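You operate a simulated robot arm through the tools that you are given. There is no shell and no other tool.

Carry out the task below with a simulated robot arm. There is one attempt and no reset: what you move stays moved.

Task
Wrap the iron nipple with five laps of tape on the blue stand.
Fine: one lamp lights for each lap; swing the tape clear, then stand it in the cream tray. Set down upright: what you pick out.

It is judged by the outcome, as a careful person would: the job done as asked, and still so three seconds after it is handed in. It fails if anything else is knocked over, pushed out of place, dropped, spilled or broken.

Robot
A 7-joint arm with a two-finger parallel gripper, fixed in place. Base frame: the origin is at the foot of the arm, x ahead of it, y to its left, z up; the work surface is at about z = 880. Readings come in mm, degrees, newtons and seconds.
Its first joint turns from -149.0 to 149.0 degrees. Payload 3.43 kg.
The tool frame sits at the grasp point between the pads (the TCP): z along the fingers, y along the line on which they close. The tips reach 30 mm beyond it. The gripper opens to 94 mm. The fingers are 28 mm wide and 10 mm thick; the gripper's body (50 by 96 mm) begins 55 mm behind the TCP.
Orientation is told as [roll, pitch, yaw] about the base's x, y, z axes, in that order, counted from this pose: with the fingers straight down and closing along the base's y, the tool's x points along the base's -x, its y along +y and its z along -z.

Tools
- The arm moves only by the tool send_rows. Its argument "rows" is a list of rows, each an object (a shift or turn left out is 0, a gripper value left out holds the last) with "claw": the gripper command, from -1 (shut) to 1 (fully open), values between in proportion; "offset": the shift along the base's x, y, z in m, a list of three; "rot": the turn, a rotation vector about the base's x, y, z in degrees, a list of three. In form: [{"claw": claw, "offset": [tx, ty, tz], "rot": [ax, ay, az]}, ...]. A call has 1 to 20 rows; each row is the pose to reach, as a shift and turn from the pose commanded when the call began. A row lasts 0.2 s, in which the tool goes at most 50 mm and 8.6 degrees; a call with a longer step from one row to the next is refused whole, and so is a gripper value outside its range. Where a pose cannot be reached the arm comes as near as it can. A force on the tool above 60 N (or 10 N above the force at the start of the call, whichever is more), or a blocked arm, ends the call early, and 0.2 s more pass. The fingers move at their own pace (about 45 mm/s each) and stop on an object; they squeeze with about 22 N. The grip force told is the motor's: it shows also when the fingers shut on nothing. Time passes only in rows, and 0.2 s behind the last, so rows that repeat a pose let the fingers close. The reply holds the time, the measured pose of the TCP, the force on the tool along the base axes, the opening and the grip force, in the units named above and with some noise, with the torque about the TCP (base axes, N m) and any sound that the robot's microphone picked up, and new pictures: "show" is both (left out), scene, wrist or none.
- Cameras (640 x 400 px; columns grow to the right, rows downward): "scene" is fixed at [209.4, 632, 1686.3]; the picture's right is [-0.32, -0.95, 0.00], its down [-0.77, 0.26, -0.59] and it looks along [0.55, -0.19, -0.81] (base axes); focal length 313 px, centre (320, 200). "wrist" rides on the gripper at [76, 14, -102] in the tool frame; the picture's right is [-0.18, 0.98, 0.00], its down [-0.75, -0.14, -0.64] and it looks along [-0.63, -0.12, 0.77] (tool axes); focal length 243 px, centre (320, 200). There is no depth. A picture from a camera that has moved, and an enlarged one, comes with that camera's place and axes in the base frame and with its lens. The place of the scene camera against the robot may be out by one fixed shift of up to 25 mm in any direction.
- enlarge(camera, box): a new picture of the part [left, top, right, bottom] of that camera's present view, enlarged. It takes no simulated time.
- hand_in(): hands the job in; it is judged then, once.

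Nothing tells you positions but the pictures and the camera data. Unless the task says otherwise, let go and move clear before handing in.

The tools are called after "Request:" as name(argument=value, ...) on one line, values as JSON. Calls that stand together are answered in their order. send_rows: Moves the arm, as the interface text tells. Its arguments: {"type":"object","properties":{"rows":{"type":"array","items":{"type":"object","properties":{"claw":{"type":"number"},"offset":{"type":"array","items":{"type":"number"}},"rot":{"type":"array","items":{"type":"number"}}}}},"show":{"type":"string","enum":["both","scene","wrist","none"]}},"required":["rows"]} The other tools are called the same way: enlarge (camera, box) takes an enlarged picture of a part of a camera's view; hand_in () hands the job in.

At the start:

```text
time_s: 0.0
eef_pos: [718.0, 679.3, 1242.5]
tool_rot: [0.1, -0.1, 0.0]
ft_force: [-0.3, 0.1, 0.6]
wrist_torque: [-0.04, 0.01, -0.02]
grip_width: 94.0
grip_force: 0.1
```

scene: 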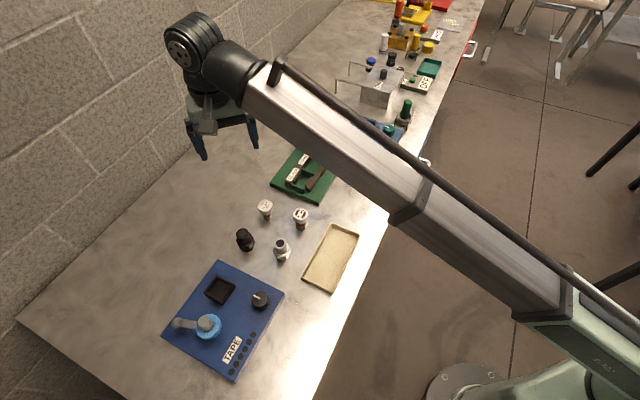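
wrist: 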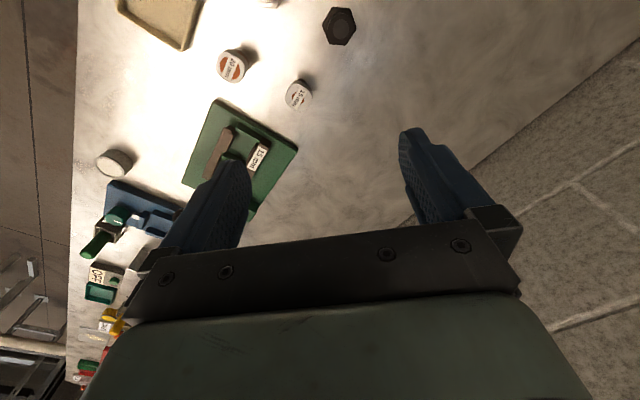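

I see a table with a blue tape stand (knob, tape roll, black socket, lamps) near the bottom of the scene view, several small fittings beside it, and a cream tray. I'll look closer before moving.

Request:
enlarge(camera="scene", box=[150, 250, 310, 390])

Request:
enlarge(camera="scene", box=[220, 180, 380, 300])

Request:
enlarge(camera="wrist", box=[100, 0, 400, 190])

Request:
enlarge(camera="scene", box=[320, 0, 480, 150])

```text
2.86 times, centred on (230, 320) of scene
camera zoom: at [209.4, 632.0, 1686.3], right [-0.32, -0.95, 0.0], down [-0.77, 0.26, -0.59], along [0.55, -0.19, -0.81], focal length 893 px, centre (577, -143)
```

zoom: 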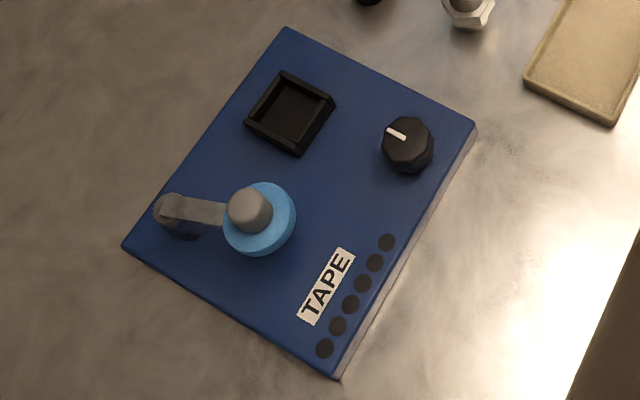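

```text
3.33 times, centred on (300, 240) of scene
camera zoom: at [209.4, 632.0, 1686.3], right [-0.32, -0.95, 0.0], down [-0.77, 0.26, -0.59], along [0.55, -0.19, -0.81], focal length 1042 px, centre (387, 67)
```

zoom: 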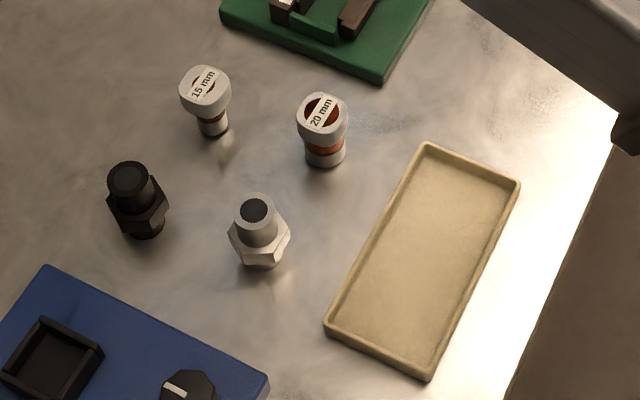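

```text
2.11 times, centred on (250, 95) of wrist
camera zoom: at [641.2, 692.2, 1344.7], right [0.18, 0.98, 0.0], down [0.75, -0.14, 0.64], along [0.63, -0.12, -0.77], focal length 511 px, centre (467, 421)
```

zoom: 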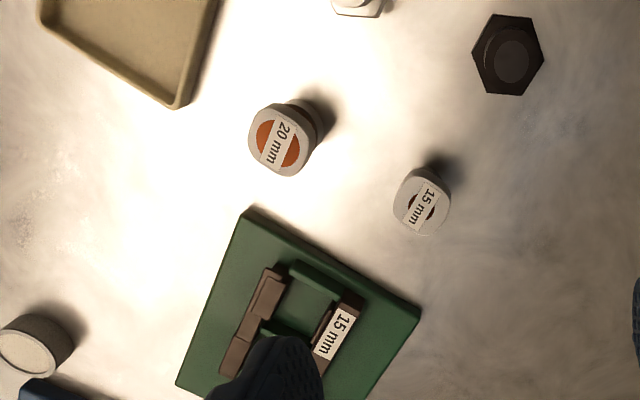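

```text
2.67 times, centred on (400, 75) of scene
camera zoom: at [209.4, 632.0, 1686.3], right [-0.32, -0.95, 0.0], down [-0.77, 0.26, -0.59], along [0.55, -0.19, -0.81], focal length 834 px, centre (107, 533)
```

zoom: 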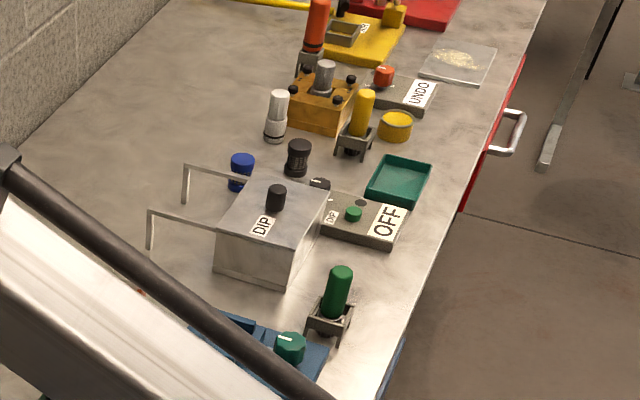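

The black nipple (iron, hex with a tube) stands near (680, 710); the bright one beside it is a different material. The stand is near (480, 790). I'll move above the stand and nipples to look with the wrist camera.

Request:
send_rows(rows=[{"claw": 1, "offset": [-0.04, 0.02, -0.01]}, {"offset": [-0.08, 0.04, -0.02]}, {"offset": [-0.12, 0.06, -0.03]}, {"offset": [-0.16, 0.08, -0.04]}, {"offset": [-0.19, 0.09, -0.05]}, {"offset": [-0.19, 0.09, -0.05]}])

```text
time_s: 1.4
eef_pos: [526.6, 768.2, 1192.2]
tool_rot: [-0.1, 0.1, 0.0]
ft_force: [0.2, 0.5, 0.0]
wrist_torque: [-0.04, -0.02, 0.01]
grip_width: 93.9
grip_force: 0.0
camera wrist: at [449.8, 781.3, 1295.1], right [0.18, 0.98, 0.0], down [0.75, -0.14, 0.64], along [0.63, -0.12, -0.77], focal length 243 px, centre (320, 200)
```

scene: 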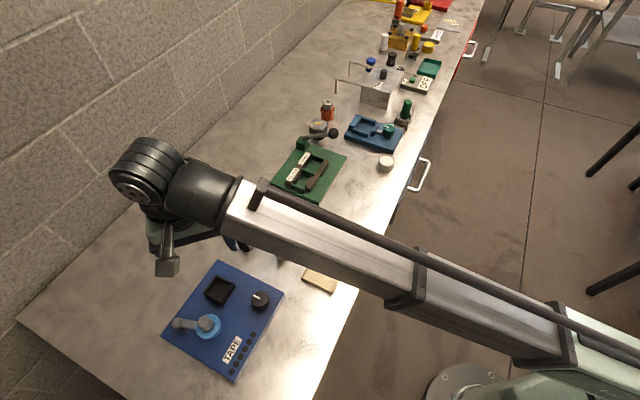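
wrist: 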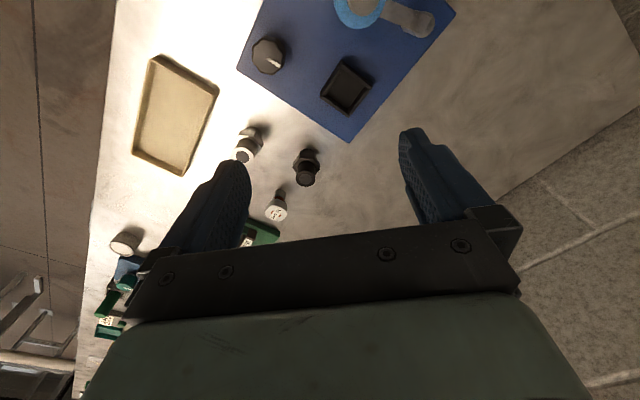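

Request:
enlarge(camera="wrist", box=[220, 0, 470, 150])

Request:
enlarge(camera="wrist", box=[120, 40, 380, 230])

Request:
enlarge(camera="scene", box=[260, 60, 460, 220])

```text
2.56 times, centred on (345, 75) of wrist
camera zoom: at [449.8, 781.3, 1295.1], right [0.18, 0.98, 0.0], down [0.75, -0.14, 0.64], along [0.63, -0.12, -0.77], focal length 621 px, centre (256, 520)
```

zoom: 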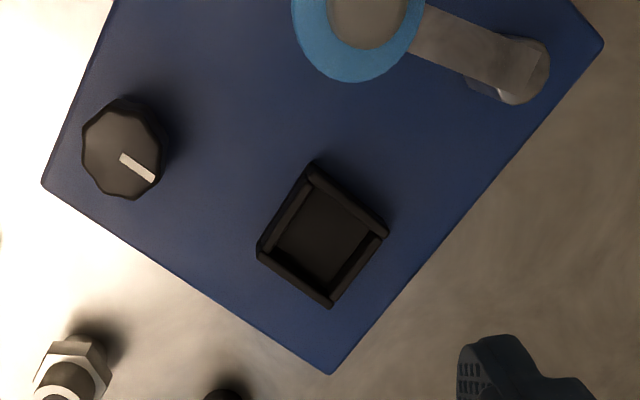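

```text
2.11 times, centred on (250, 135) of wrist
camera zoom: at [449.8, 781.3, 1295.1], right [0.18, 0.98, 0.0], down [0.75, -0.14, 0.64], along [0.63, -0.12, -0.77], focal length 511 px, centre (467, 337)
```

zoom: 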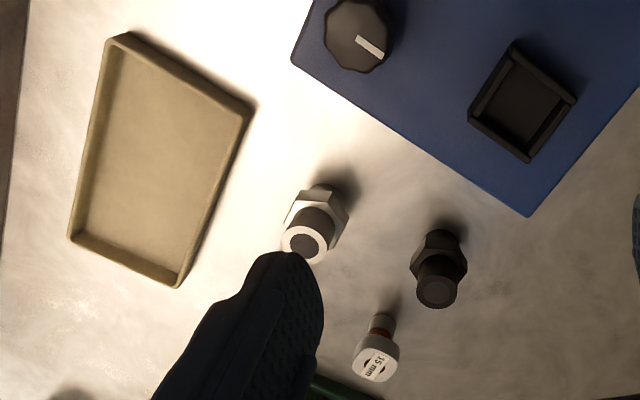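

```text
2.50 times, centred on (360, 140) of scene
camera zoom: at [209.4, 632.0, 1686.3], right [-0.32, -0.95, 0.0], down [-0.77, 0.26, -0.59], along [0.55, -0.19, -0.81], focal length 782 px, centre (220, 350)
```

zoom: 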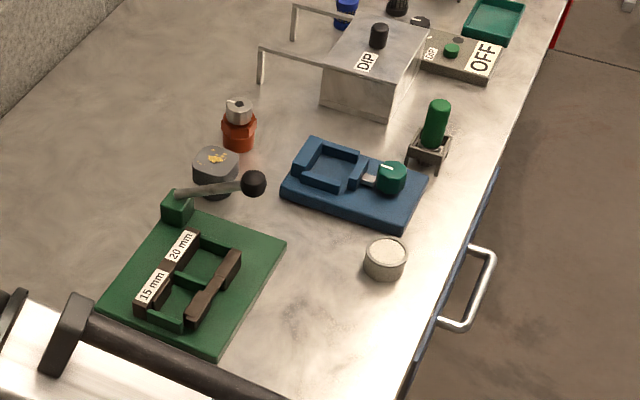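

The tape stand lies at about 45°: the socket is near (558, 800), the knob near (494, 702), the tape roll near (461, 822) on an arm pivoting near (494, 895). Next I'll turn the gripper 45° and take a closer look at the black nipple near (678, 715).

Request:
send_rows(rows=[{"offset": [0.016, -0.014, -0.016], "rot": [0, 0, 7.5]}, {"offset": [0.032, -0.028, -0.032], "rot": [0, 0, 15]}, {"offset": [0.048, -0.042, -0.048], "rot": [0, 0, 22.5]}, {"offset": [0.064, -0.056, -0.064], "rot": [0, 0, 30]}, {"offset": [0.08, -0.07, -0.08], "rot": [0, 0, 37.5]}, {"offset": [0.1, -0.085, -0.1], "rot": [0, 0, 45]}, {"offset": [0.1, -0.085, -0.1], "rot": [0, 0, 45]}])

```text
time_s: 3.0
eef_pos: [627.7, 684.8, 1091.3]
tool_rot: [0.0, -0.1, 45.0]
ft_force: [0.0, 0.0, -0.4]
wrist_torque: [0.01, 0.0, -0.01]
grip_width: 94.2
grip_force: 0.0
camera wrist: at [564.0, 639.5, 1194.6], right [-0.57, 0.82, 0.0], down [0.63, 0.43, 0.64], along [0.53, 0.36, -0.77], focal length 243 px, centre (320, 200)
```

scene: 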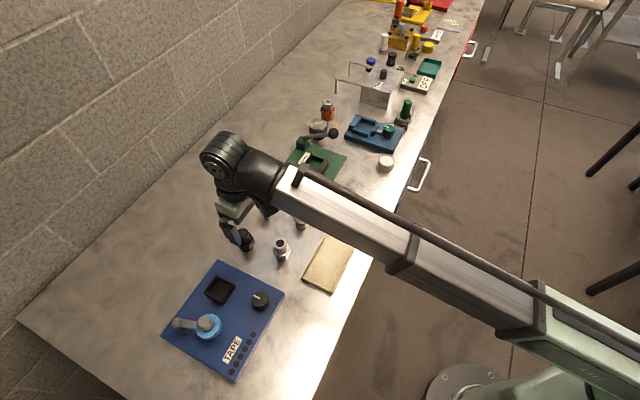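
wrist: 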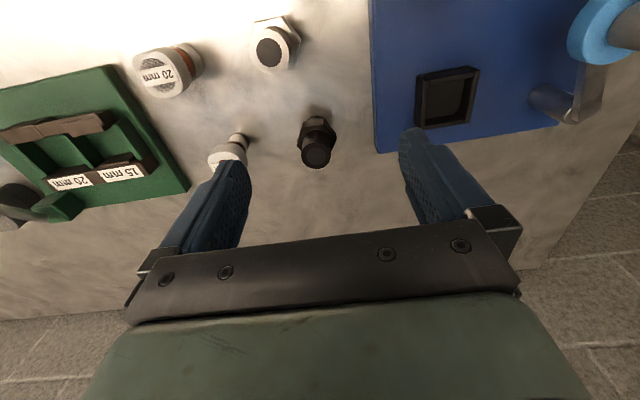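

Request:
enlarge(camera="wrist", box=[260, 90, 380, 190])

Request:
enlarge(camera="wrist", box=[370, 0, 640, 150])

Request:
enlarge(camera="scene", box=[160, 255, 300, 385])

Request:
enlarge(camera="scene", box=[300, 60, 460, 180])

```text
4.00 times, centred on (320, 140) of wrist
camera zoom: at [564.0, 639.5, 1194.6], right [-0.57, 0.82, 0.0], down [0.63, 0.43, 0.64], along [0.53, 0.36, -0.77], focal length 970 px, centre (320, 440)
```

zoom: 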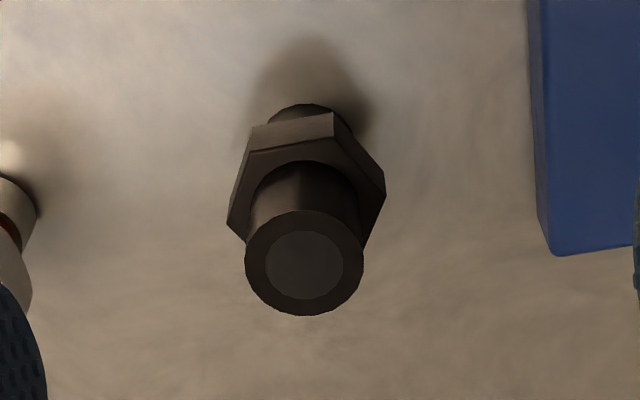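

```text
2.37 times, centred on (505, 75) of wrist
camera zoom: at [564.0, 639.5, 1194.6], right [-0.57, 0.82, 0.0], down [0.63, 0.43, 0.64], along [0.53, 0.36, -0.77], focal length 575 px, centre (-118, 496)
```

zoom: 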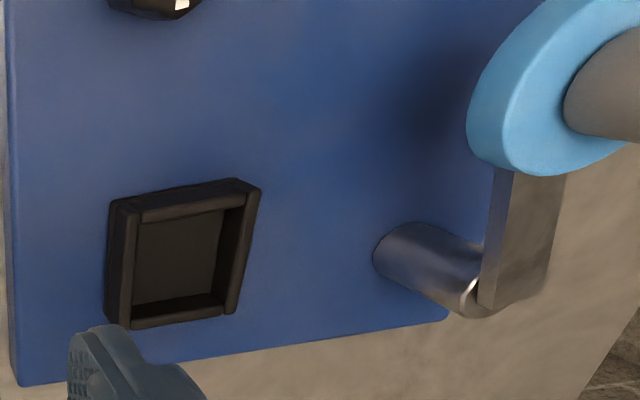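

```text
3.08 times, centred on (230, 320) of scene
camera zoom: at [209.4, 632.0, 1686.3], right [-0.32, -0.95, 0.0], down [-0.77, 0.26, -0.59], along [0.55, -0.19, -0.81], focal length 962 px, centre (597, -169)
```

zoom: 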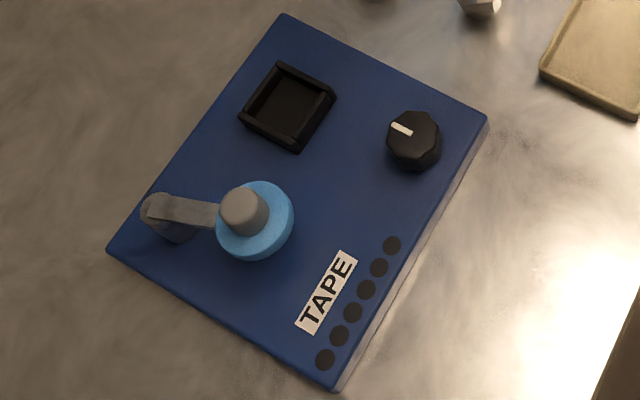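

```text
3.33 times, centred on (380, 120) of scene
camera zoom: at [209.4, 632.0, 1686.3], right [-0.32, -0.95, 0.0], down [-0.77, 0.26, -0.59], along [0.55, -0.19, -0.81], focal length 1042 px, centre (120, 467)
```

zoom: 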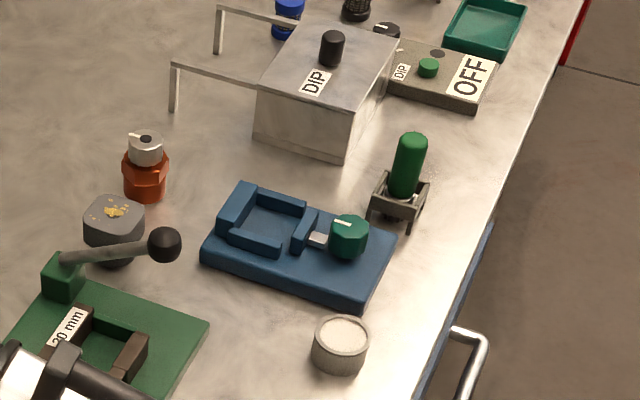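

The black nipple stands at about (678, 714), top at z≈952, tube ~33 mm wide and hex ~46 mm across corners. Before grasping, I'll take a closer look at the stand's socket, tape arm and knob.

Request:
send_rows(rows=[{"offset": [-0.03, 0.02, -0.005]}, {"offset": [-0.06, 0.04, -0.01]}, {"offset": [-0.09, 0.06, -0.015]}, {"offset": [-0.11, 0.07, -0.02]}, {"offset": [-0.13, 0.07, -0.02]}, {"offset": [-0.13, 0.07, -0.02]}])

Request:
enlarge(camera="wrist", box=[220, 20, 520, 190])

```text
time_s: 4.4
eef_pos: [497.6, 753.1, 1071.2]
tool_rot: [0.0, 0.0, 45.1]
ft_force: [0.4, 0.5, -0.4]
wrist_torque: [0.0, -0.02, -0.02]
grip_width: 93.9
grip_force: 0.2
camera wrist: at [433.4, 708.4, 1174.3], right [-0.56, 0.83, 0.0], down [0.63, 0.43, 0.64], along [0.53, 0.36, -0.77], focal length 243 px, centre (320, 200)
```

scene: 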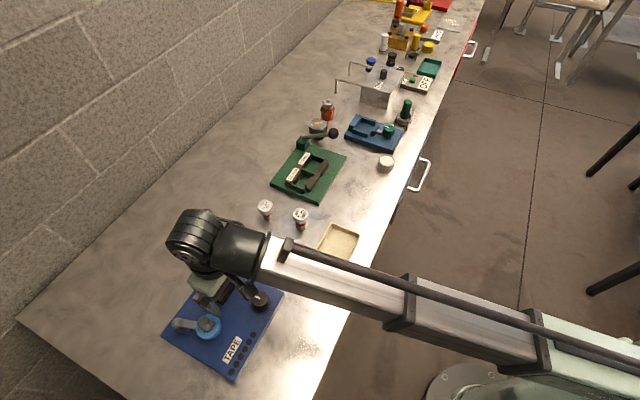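
wrist: 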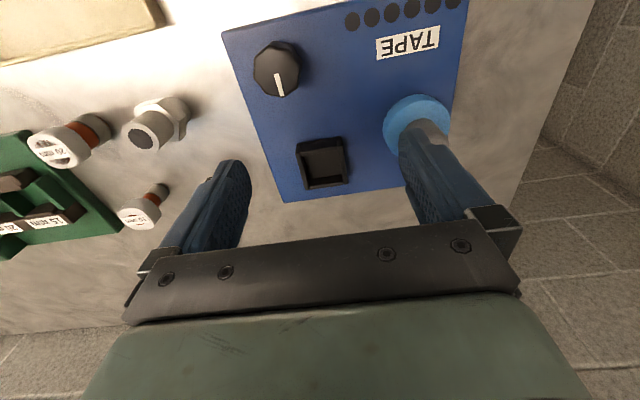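

```text
2.13 times, centred on (370, 105) of wrist
camera zoom: at [433.4, 708.4, 1174.3], right [-0.56, 0.83, 0.0], down [0.63, 0.43, 0.64], along [0.53, 0.36, -0.77], focal length 518 px, centre (213, 403)
```

zoom: 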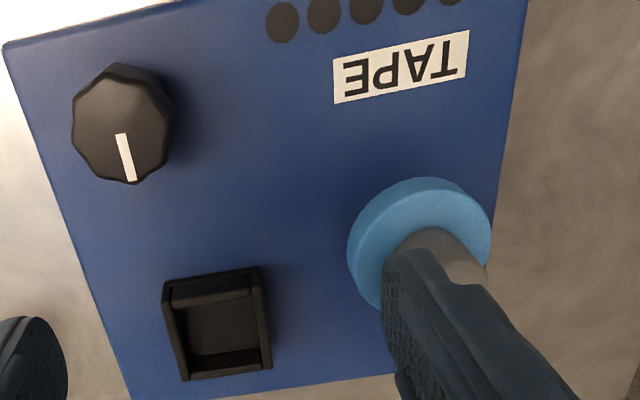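

I'm zooming on the socket and the knob to measure them.

Request:
enlarge(camera="wrist", box=[280, 125, 370, 205])

Request:
enlarge(camera="wrist", box=[370, 80, 470, 170])

Request:
enlarge(camera="wrist", box=[230, 20, 330, 110])

Request:
enlarge(camera="wrist", box=[340, 0, 480, 80])

```text
5.00 times, centred on (325, 165) of wrist
camera zoom: at [433.4, 708.4, 1174.3], right [-0.56, 0.83, 0.0], down [0.63, 0.43, 0.64], along [0.53, 0.36, -0.77], focal length 1213 px, centre (295, 375)
```

zoom: 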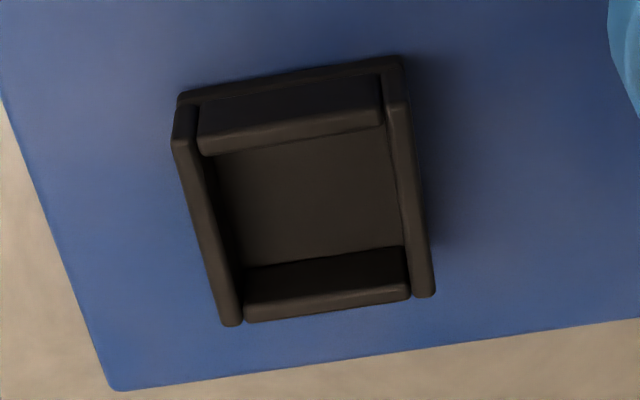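

```text
4.44 times, centred on (420, 125) of wrist
camera zoom: at [433.4, 708.4, 1174.3], right [-0.56, 0.83, 0.0], down [0.63, 0.43, 0.64], along [0.53, 0.36, -0.77], focal length 1078 px, centre (-124, 533)
```

zoom: 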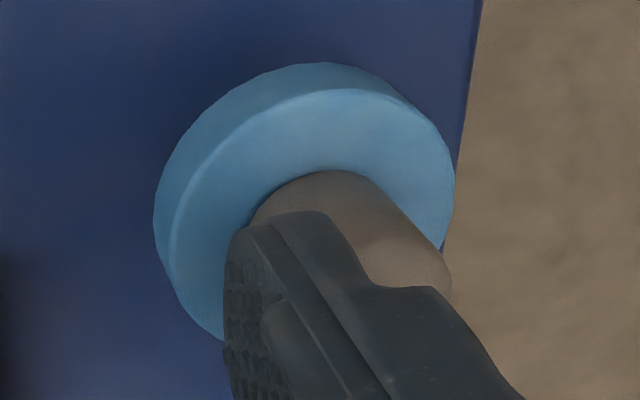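

```text
4.44 times, centred on (280, 65) of wrist
camera zoom: at [433.4, 708.4, 1174.3], right [-0.56, 0.83, 0.0], down [0.63, 0.43, 0.64], along [0.53, 0.36, -0.77], focal length 1078 px, centre (498, 800)
```

zoom: 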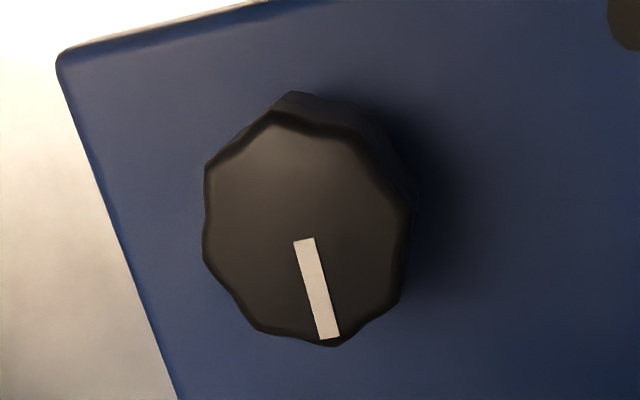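

```text
4.57 times, centred on (410, 40) of wrist
camera zoom: at [433.4, 708.4, 1174.3], right [-0.56, 0.83, 0.0], down [0.63, 0.43, 0.64], along [0.53, 0.36, -0.77], focal length 1109 px, centre (-91, 931)
```

zoom: 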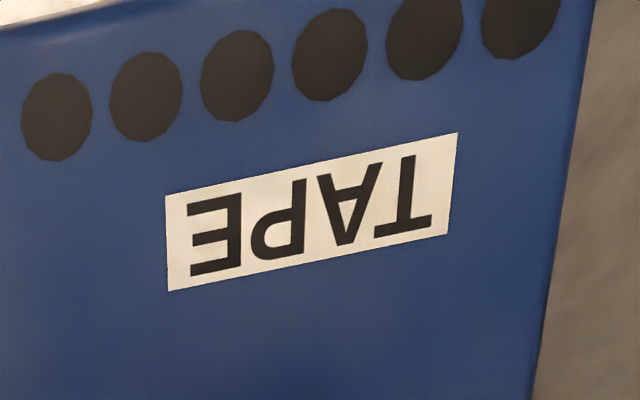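

The socket opening is about 44 mm square near (560, 801). I'll hover just above it to pin down its centre before fetching the nipple.

Request:
send_rows(rows=[{"offset": [0.03, 0.023, 0.0]}, {"offset": [0.06, 0.046, 0.0]}, {"offset": [0.0604, 0.0459, -0.03]}, {"offset": [0.0604, 0.0459, -0.06]}, {"offset": [0.0604, 0.0459, -0.075]}, {"offset": [0.0604, 0.0459, -0.075]}])

Request:
enlarge(camera="wrist", box=[230, 90, 450, 230])

Request:
enlarge(camera="scene", box=[160, 255, 300, 385])

```text
time_s: 5.8
eef_pos: [557.8, 798.8, 997.9]
tool_rot: [-0.1, -0.1, 45.0]
ft_force: [0.5, -0.3, -0.1]
wrist_torque: [-0.01, -0.01, 0.01]
grip_width: 94.1
grip_force: 0.0
camera wrist: at [494.1, 754.7, 1099.6], right [-0.56, 0.83, 0.0], down [0.63, 0.43, 0.64], along [0.53, 0.36, -0.77], focal length 243 px, centre (320, 200)
```

scene: 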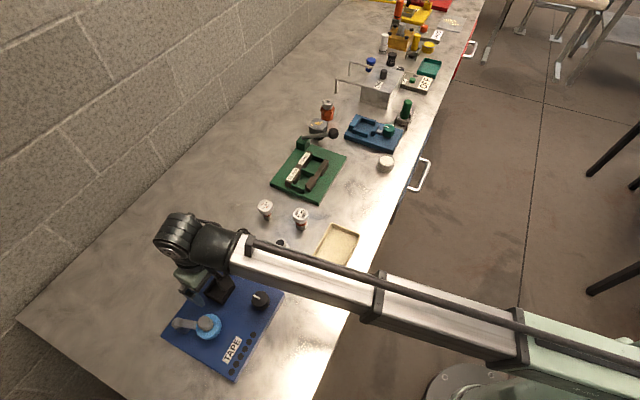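
wrist: 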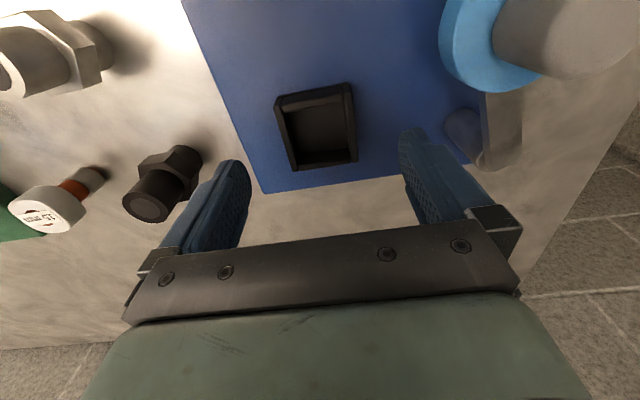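

```text
2.86 times, centred on (340, 160) of wrist
camera zoom: at [494.1, 754.7, 1099.6], right [-0.56, 0.83, 0.0], down [0.63, 0.43, 0.64], along [0.53, 0.36, -0.77], focal length 693 px, centre (263, 314)
```

zoom: 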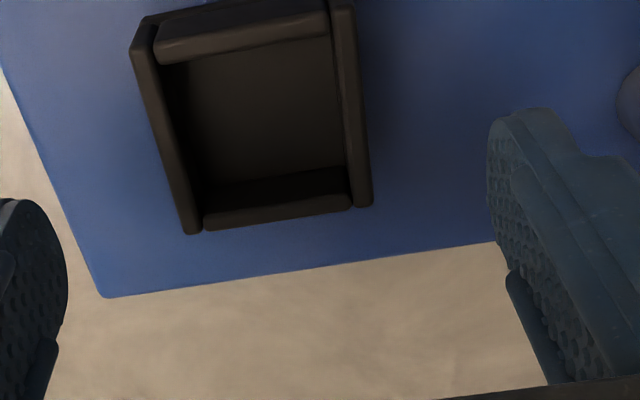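

```text
3.08 times, centred on (230, 320) of scene
camera zoom: at [209.4, 632.0, 1686.3], right [-0.32, -0.95, 0.0], down [-0.77, 0.26, -0.59], along [0.55, -0.19, -0.81], focal length 962 px, centre (597, -169)
```

zoom: 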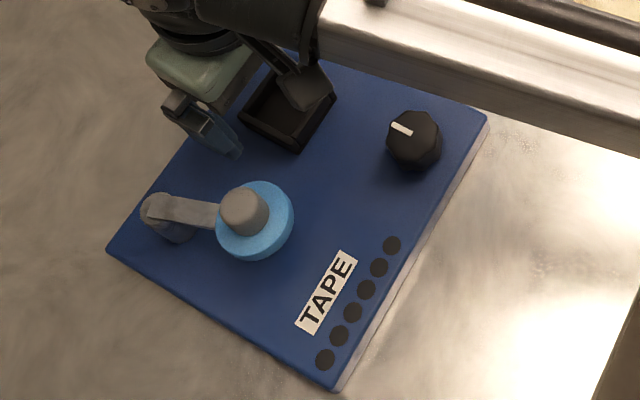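

Socket centre measured at about (561.5, 800.5). The nipple is now seen obliquely, so I'll zoom on it to get its proportions.

Request:
enlarge(camera="wrist", box=[110, 130, 220, 230])

Request:
enlarge(camera="wrist", box=[420, 0, 640, 180])

```text
4.00 times, centred on (165, 180) of wrist
camera zoom: at [494.1, 754.7, 1099.6], right [-0.56, 0.83, 0.0], down [0.63, 0.43, 0.64], along [0.53, 0.36, -0.77], focal length 970 px, centre (940, 280)
```

zoom: 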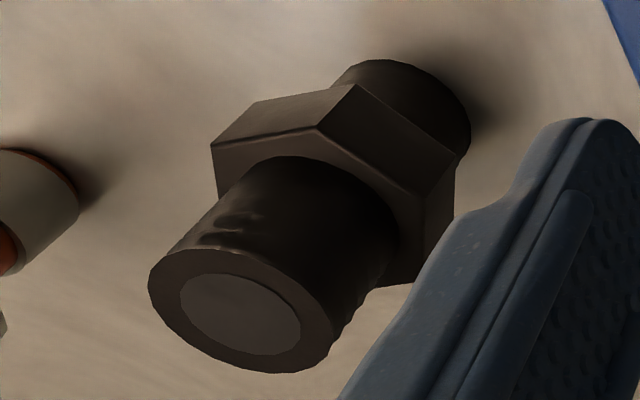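

```text
2.22 times, centred on (530, 90) of wrist
camera zoom: at [494.1, 754.7, 1099.6], right [-0.56, 0.83, 0.0], down [0.63, 0.43, 0.64], along [0.53, 0.36, -0.77], focal length 539 px, centre (-147, 444)
```

zoom: 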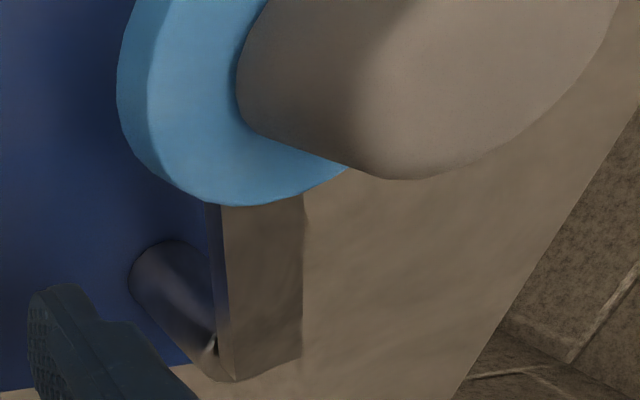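

The nipple has a bottom tube, a hex at about z 908–925, and an upper tube to z≈955; the bottom tube fits the nest. I'll move over the nipple at (678, 714) and check alignment before lowering.

Request:
send_rows(rows=[{"offset": [0.0, 0.0, 0.03]}, {"offset": [0.04, -0.028, 0.035]}, {"offset": [0.08, -0.056, 0.035]}, {"offset": [0.12, -0.085, 0.03]}, {"offset": [0.12, -0.085, 0.01]}, {"offset": [0.12, -0.085, 0.01]}])

Request:
enlarge(camera="wrist", box=[240, 90, 400, 230])

```text
time_s: 7.2
eef_pos: [677.4, 711.7, 1007.8]
tool_rot: [0.0, -0.2, 45.0]
ft_force: [0.0, 0.1, -0.2]
wrist_torque: [0.03, 0.0, 0.02]
grip_width: 94.1
grip_force: 0.0
camera wrist: at [614.5, 669.2, 1110.7], right [-0.56, 0.83, 0.0], down [0.63, 0.43, 0.64], along [0.53, 0.36, -0.77], focal length 243 px, centre (320, 200)
```

scene: 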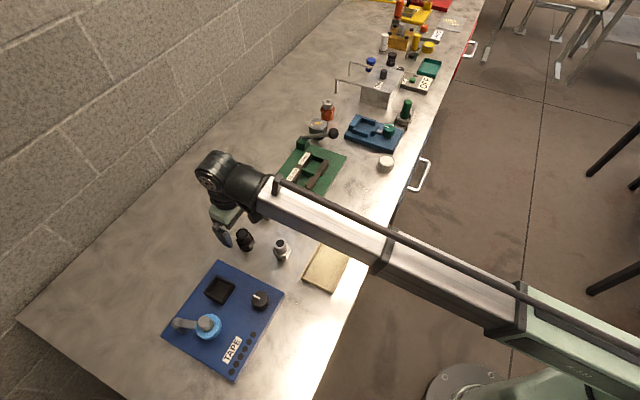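
wrist: 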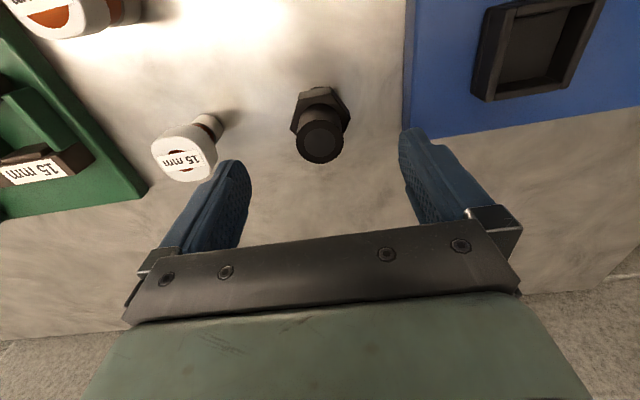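

```text
2.86 times, centred on (320, 160) of wrist
camera zoom: at [614.5, 669.2, 1110.7], right [-0.56, 0.83, 0.0], down [0.63, 0.43, 0.64], along [0.53, 0.36, -0.77], focal length 693 px, centre (320, 314)
```

zoom: 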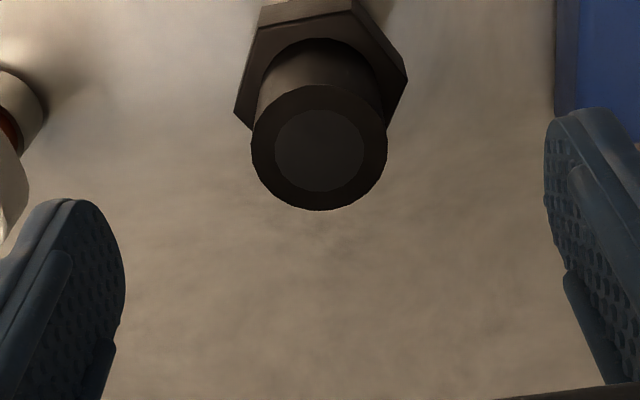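

The nipple is centred under the gripper at (678, 712.7). I'll lower until the tips are just above the hex, then close on the upper tube.

Request:
send_rows(rows=[{"offset": [0.0006, 0.001, -0.015]}, {"offset": [0.0006, 0.001, -0.03]}, {"offset": [0.0006, 0.001, -0.04]}, {"offset": [0.0006, 0.001, -0.046]}, {"offset": [0.0006, 0.001, -0.046]}, {"offset": [0.0006, 0.001, -0.046]}])

Request:
enlarge(camera="wrist", box=[220, 60, 440, 230])

Request:
enlarge(camera="scene", box=[190, 190, 310, 290])

```text
time_s: 8.6
eef_pos: [678.9, 715.2, 961.5]
tool_rot: [0.1, 0.0, 45.0]
ft_force: [-0.3, 0.1, 0.0]
wrist_torque: [-0.02, -0.01, 0.01]
grip_width: 94.2
grip_force: 0.1
camera wrist: at [615.0, 671.2, 1063.5], right [-0.56, 0.83, 0.0], down [0.63, 0.43, 0.64], along [0.53, 0.36, -0.77], focal length 243 px, centre (320, 200)
```

scene: 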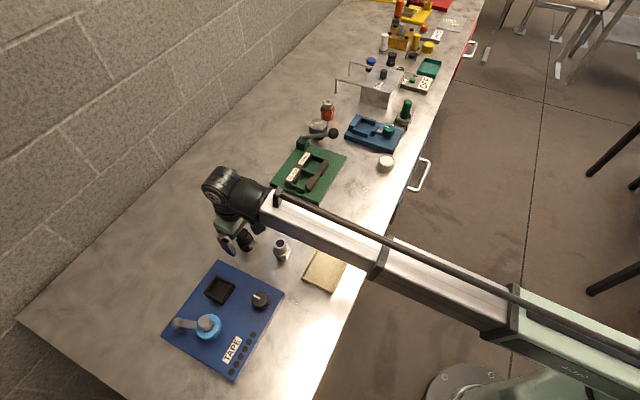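
wrist: 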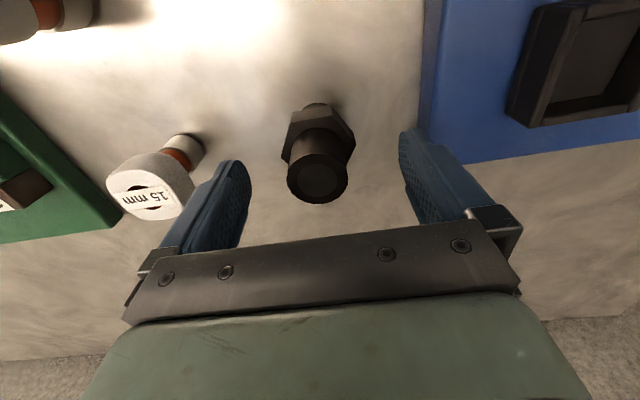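

```text
2.35 times, centred on (330, 145) of wrist
camera zoom: at [615.0, 671.2, 1063.5], right [-0.56, 0.83, 0.0], down [0.63, 0.43, 0.64], along [0.53, 0.36, -0.77], focal length 571 px, centre (296, 329)
```

zoom: 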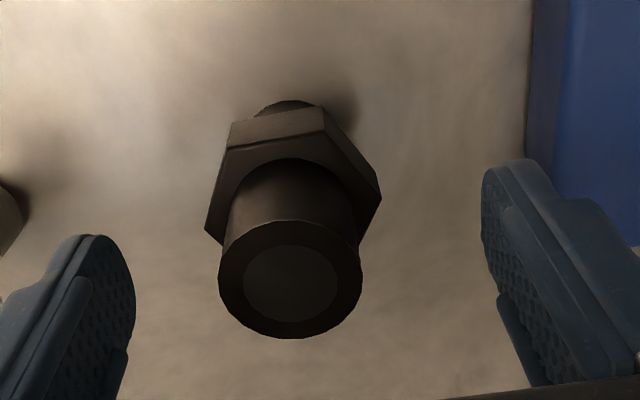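

```text
4.00 times, centred on (250, 240) of scene
camera zoom: at [209.4, 632.0, 1686.3], right [-0.32, -0.95, 0.0], down [-0.77, 0.26, -0.59], along [0.55, -0.19, -0.81], focal length 1250 px, centre (600, 40)
```

zoom: 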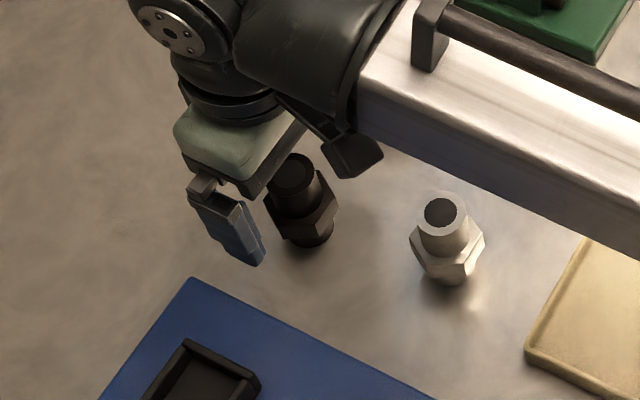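

Alignment is good (within ~1 mm in the closing direction). Closing on the upper tube.

Request:
send_rows(rows=[{"claw": -1}, {"claw": -1}, {"claw": -1}, {"claw": -1}, {"claw": -1}, {"claw": -1}])

Request:
enlarge(camera="wrist", box=[220, 60, 440, 230])

```text
time_s: 10.0
eef_pos: [679.1, 715.5, 961.3]
tool_rot: [0.1, 0.1, 45.0]
ft_force: [1.1, -0.8, 1.1]
wrist_torque: [-0.04, -0.09, -0.02]
grip_width: 32.9
grip_force: 22.2
camera wrist: at [615.0, 671.1, 1063.7], right [-0.56, 0.83, 0.0], down [0.63, 0.43, 0.64], along [0.53, 0.36, -0.77], focal length 243 px, centre (320, 200)
```

scene: 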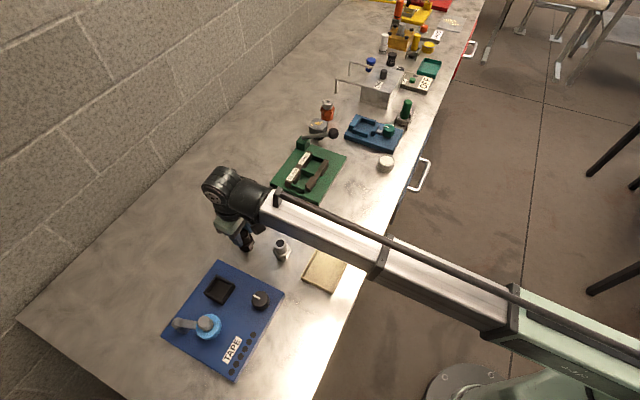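
wrist: 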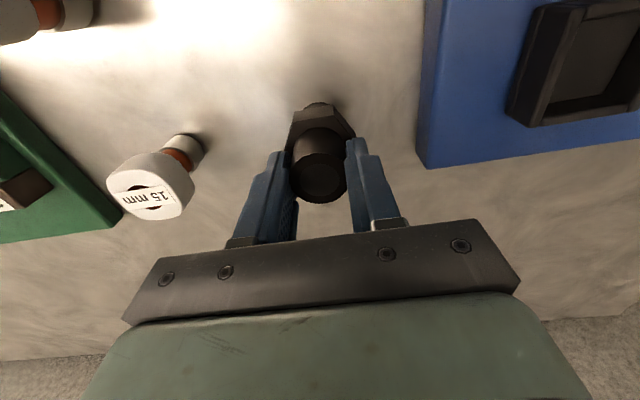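

```text
2.35 times, centred on (330, 145) of wrist
camera zoom: at [615.0, 671.1, 1063.7], right [-0.56, 0.83, 0.0], down [0.63, 0.43, 0.64], along [0.53, 0.36, -0.77], focal length 571 px, centre (296, 329)
```

zoom: 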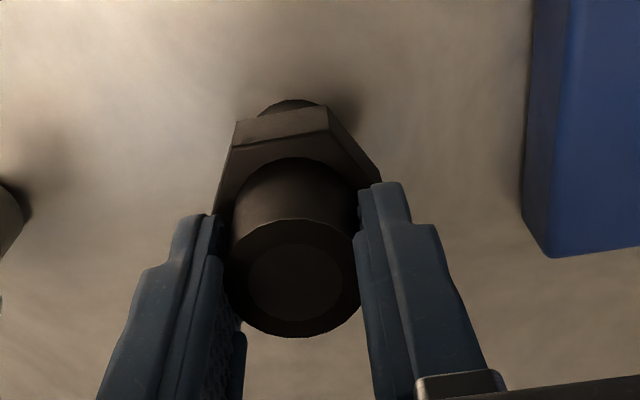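

Gripped firmly (32.9 mm, 22 N). Lifting 70 mm and carrying it over the nest.

Request:
send_rows(rows=[{"claw": -1, "offset": [0, 0, 0.01]}, {"offset": [0, 0, 0.03]}, {"offset": [0, 0, 0.06]}, {"offset": [0, 0, 0.075]}, {"offset": [-0.03, 0.021, 0.075]}, {"offset": [-0.06, 0.042, 0.075]}, {"offset": [-0.09, 0.064, 0.075]}, {"offset": [-0.1159, 0.0859, 0.075]}, {"offset": [-0.1159, 0.0859, 0.075]}, {"offset": [-0.1159, 0.0859, 0.075]}])

Request:
enlarge(camera="wrist", box=[220, 50, 440, 230])

Request:
enlarge(camera="scene", box=[160, 240, 300, 370])

```text
time_s: 12.2
eef_pos: [561.6, 801.2, 1034.1]
tool_rot: [0.0, 0.0, 45.0]
ft_force: [-0.7, 0.4, -1.8]
wrist_torque: [0.0, 0.0, 0.0]
grip_width: 32.9
grip_force: 21.8
camera wrist: at [498.3, 756.4, 1137.2], right [-0.56, 0.83, 0.0], down [0.63, 0.43, 0.64], along [0.53, 0.36, -0.77], focal length 243 px, centre (320, 200)
```

scene: 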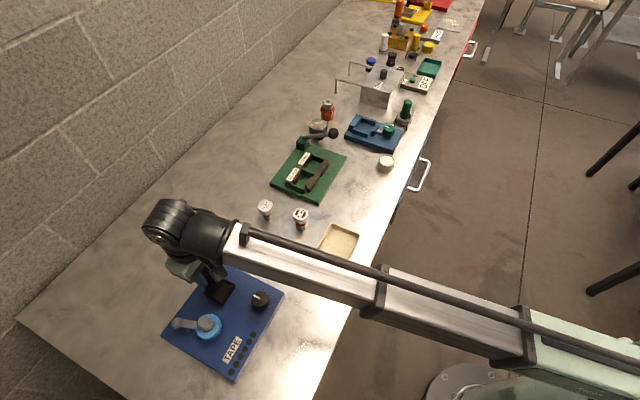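
wrist: 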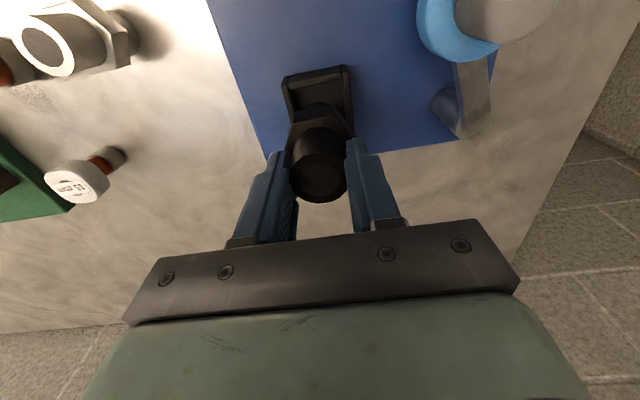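

```text
2.22 times, centred on (330, 140) of wrist
camera zoom: at [498.3, 756.4, 1137.2], right [-0.56, 0.83, 0.0], down [0.63, 0.43, 0.64], along [0.53, 0.36, -0.77], focal length 539 px, centre (298, 333)
```

zoom: 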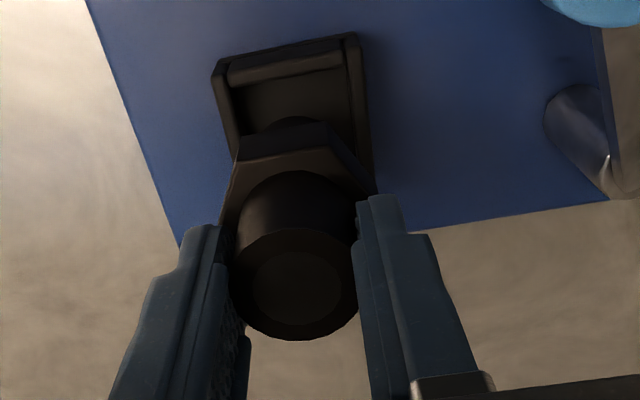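

```text
3.08 times, centred on (230, 305) of scene
camera zoom: at [209.4, 632.0, 1686.3], right [-0.32, -0.95, 0.0], down [-0.77, 0.26, -0.59], along [0.55, -0.19, -0.81], focal length 962 px, centre (597, -123)
```

zoom: 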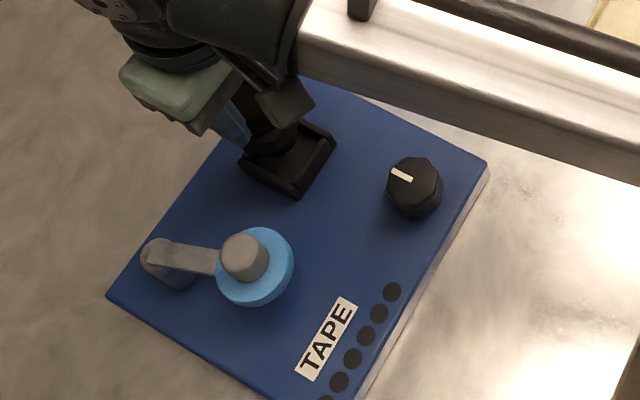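

The nipple axis lines up with the nest centre to within about 1 mm. Descending into the nest in small steps.

Request:
send_rows(rows=[{"claw": -1, "offset": [0, 0, -0.012]}, {"offset": [0, 0, -0.024]}, {"offset": [0, 0, -0.034]}, {"offset": [0, 0, -0.04]}, {"offset": [0, 0, -0.042]}, {"offset": [0, 0, -0.042]}], show="both")

Request:
enlarge(camera="wrist", box=[220, 50, 440, 230])

```text
time_s: 13.7
eef_pos: [562.9, 801.6, 998.3]
tool_rot: [0.1, -0.3, 45.0]
ft_force: [-5.8, -4.3, 17.3]
wrist_torque: [-0.54, 0.17, 0.02]
grip_width: 32.5
grip_force: 21.9
stopped in row 6: the force on the tool passed its limit at 62 N (the readings are from after the stop); the commanded pose is now the measured one
camera wrist: at [498.6, 757.1, 1101.2], right [-0.57, 0.82, 0.0], down [0.63, 0.43, 0.65], along [0.53, 0.37, -0.76], focal length 243 px, centre (320, 200)
```

scene: 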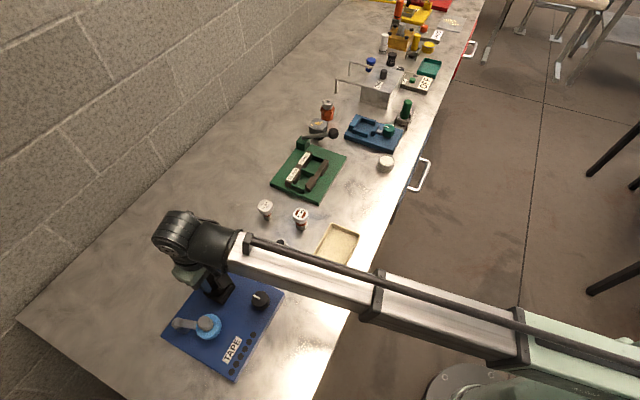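
wrist: 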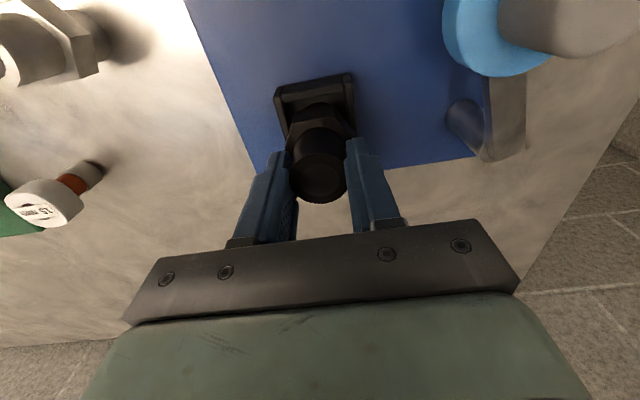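

```text
2.22 times, centred on (330, 140) of wrist
camera zoom: at [498.6, 757.1, 1101.2], right [-0.57, 0.82, 0.0], down [0.63, 0.43, 0.65], along [0.53, 0.37, -0.76], focal length 539 px, centre (298, 333)
```

zoom: 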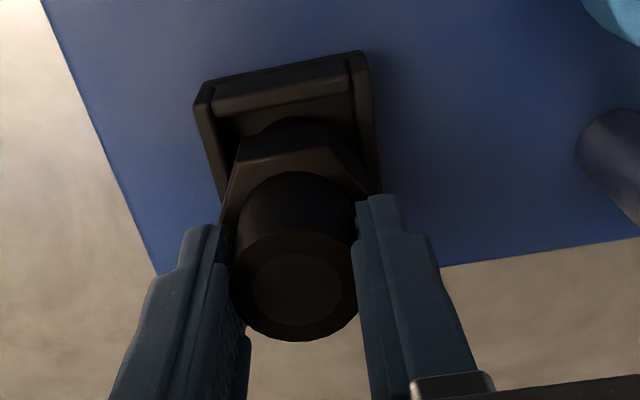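

Contact came at TCP z≈998 (nipple bottom at roughly z 917), possibly the nest floor. I'll look closely before deciding whether it's seated.

Request:
enlarge(camera="scene", box=[190, 255, 270, 325])

Request:
enlarge(camera="wrist", box=[260, 60, 380, 150])

```text
5.71 times, centred on (230, 290) of scene
camera zoom: at [209.4, 632.0, 1686.3], right [-0.32, -0.95, 0.0], down [-0.77, 0.26, -0.59], along [0.55, -0.19, -0.81], focal length 1786 px, centre (834, -314)
```

zoom: 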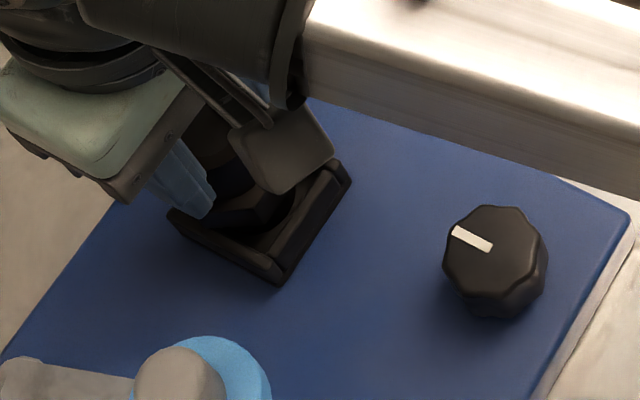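

```text
4.44 times, centred on (320, 105) of wrist
camera zoom: at [498.6, 757.1, 1101.2], right [-0.57, 0.82, 0.0], down [0.63, 0.43, 0.65], along [0.53, 0.37, -0.76], focal length 1078 px, centre (320, 622)
```

zoom: 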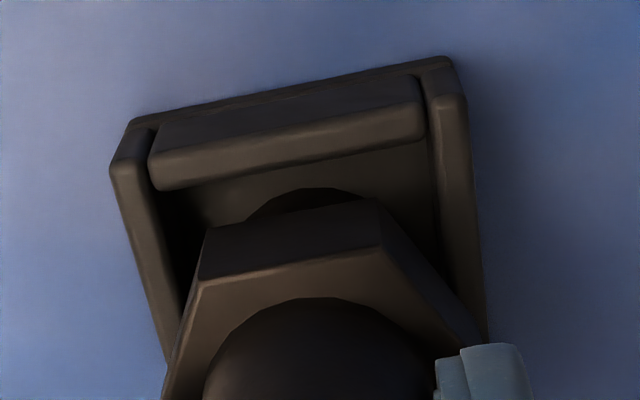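

Everything lines up with the nipple bottom sitting on the nest's raised floor inside the walls. I'll relieve the pressure slightly and re-check the force before releasing.

Request:
send_rows(rows=[{"claw": -1, "offset": [0, 0, 0.001]}, {"offset": [0, 0, 0.0015]}, {"offset": [0, 0, 0.0015]}], show="none")

```text
time_s: 14.5
eef_pos: [563.4, 801.3, 999.6]
tool_rot: [0.2, -0.3, 45.0]
ft_force: [-7.8, -8.1, 16.7]
wrist_torque: [-0.3, 0.4, 0.01]
grip_width: 32.6
grip_force: 21.8
```

Force is still ~17 N up with some push toward the base. I'll keep raising in small steps to find exactly where contact ends.

Request:
send_rows(rows=[{"claw": -1, "offset": [0, 0, 0.0005]}, {"offset": [0, 0, 0.001]}, {"offset": [0, 0, 0.001]}, {"offset": [0, 0, 0.001]}], show="none")

Request:
send_rows(rows=[{"claw": -1, "offset": [0, 0, 0.001]}, {"offset": [0, 0, 0.002]}, {"offset": [0, 0, 0.002]}, {"offset": [0, 0, 0.002]}], show="wrist")

Request:
enlarge(camera="wrist", box=[220, 50, 440, 230])

```text
time_s: 15.5
eef_pos: [562.5, 802.1, 998.9]
tool_rot: [0.1, -0.2, 45.0]
ft_force: [-8.1, -7.7, -2.1]
wrist_torque: [-0.43, 0.53, 0.05]
grip_width: 32.8
grip_force: 21.8
```

```text
time_s: 16.5
eef_pos: [564.4, 803.2, 1001.8]
tool_rot: [0.1, -0.4, 45.0]
ft_force: [-0.9, -0.1, -2.6]
wrist_torque: [-0.01, 0.01, 0.0]
grip_width: 32.8
grip_force: 21.9
camera wrist: at [499.9, 758.2, 1104.0], right [-0.56, 0.83, 0.0], down [0.63, 0.43, 0.65], along [0.53, 0.37, -0.76], focal length 243 px, centre (320, 200)
```

wrist: 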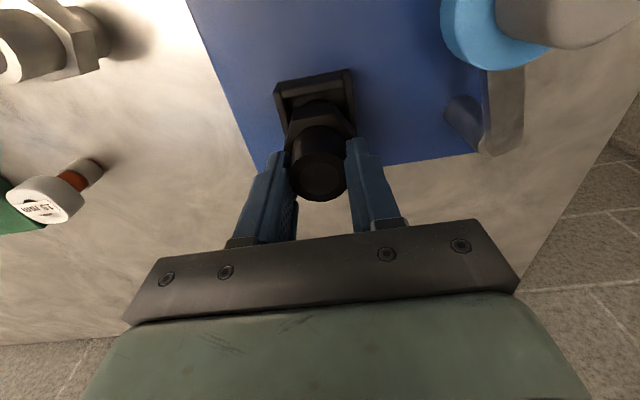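

```text
2.22 times, centred on (330, 140) of wrist
camera zoom: at [499.9, 758.2, 1104.0], right [-0.56, 0.83, 0.0], down [0.63, 0.43, 0.65], along [0.53, 0.37, -0.76], focal length 539 px, centre (298, 333)
```

zoom: 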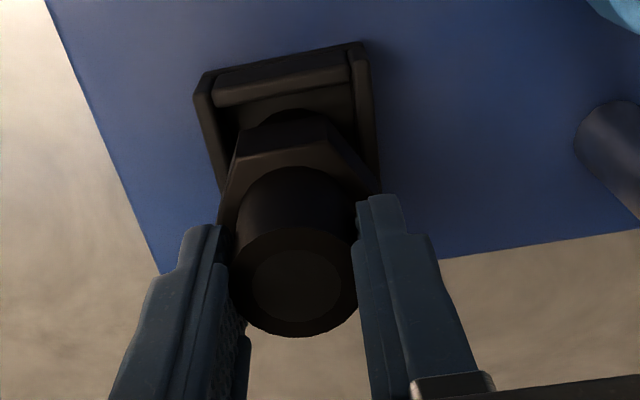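

Contact ended after a ~4 mm lift; the sideways force showed the nipple was touching the far nest wall. I'll measure the nipple-to-wall gaps more precisely.

Request:
enlarge(camera="wrist", box=[260, 60, 380, 150])

Request:
enlarge(camera="scene", box=[195, 260, 255, 315])

```text
4.44 times, centred on (320, 105) of wrist
camera zoom: at [499.9, 758.2, 1104.0], right [-0.56, 0.83, 0.0], down [0.63, 0.43, 0.65], along [0.53, 0.37, -0.76], focal length 1078 px, centre (320, 622)
```

zoom: 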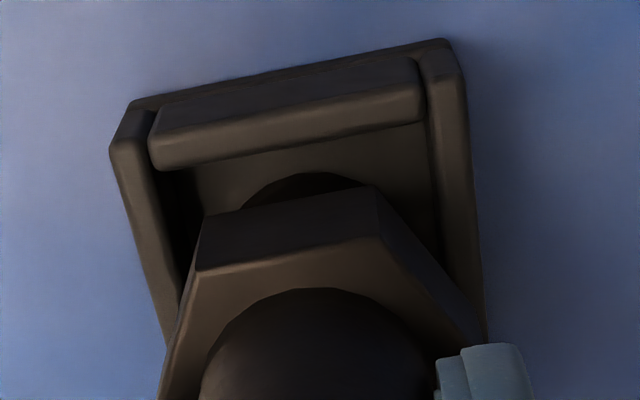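

```text
7.27 times, centred on (225, 288) of scene
camera zoom: at [209.4, 632.0, 1686.3], right [-0.32, -0.95, 0.0], down [-0.77, 0.26, -0.59], along [0.55, -0.19, -0.81], focal length 2274 px, centre (1011, -436)
```

zoom: 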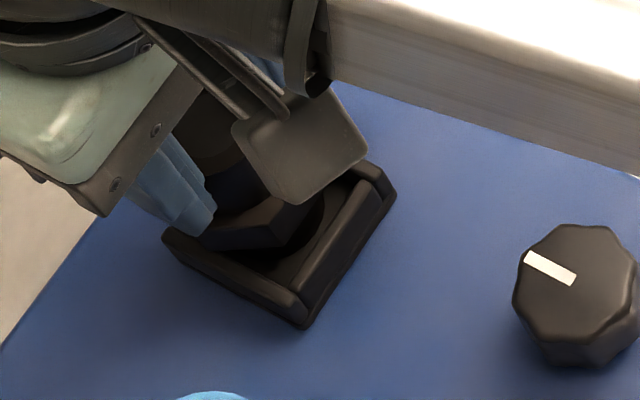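

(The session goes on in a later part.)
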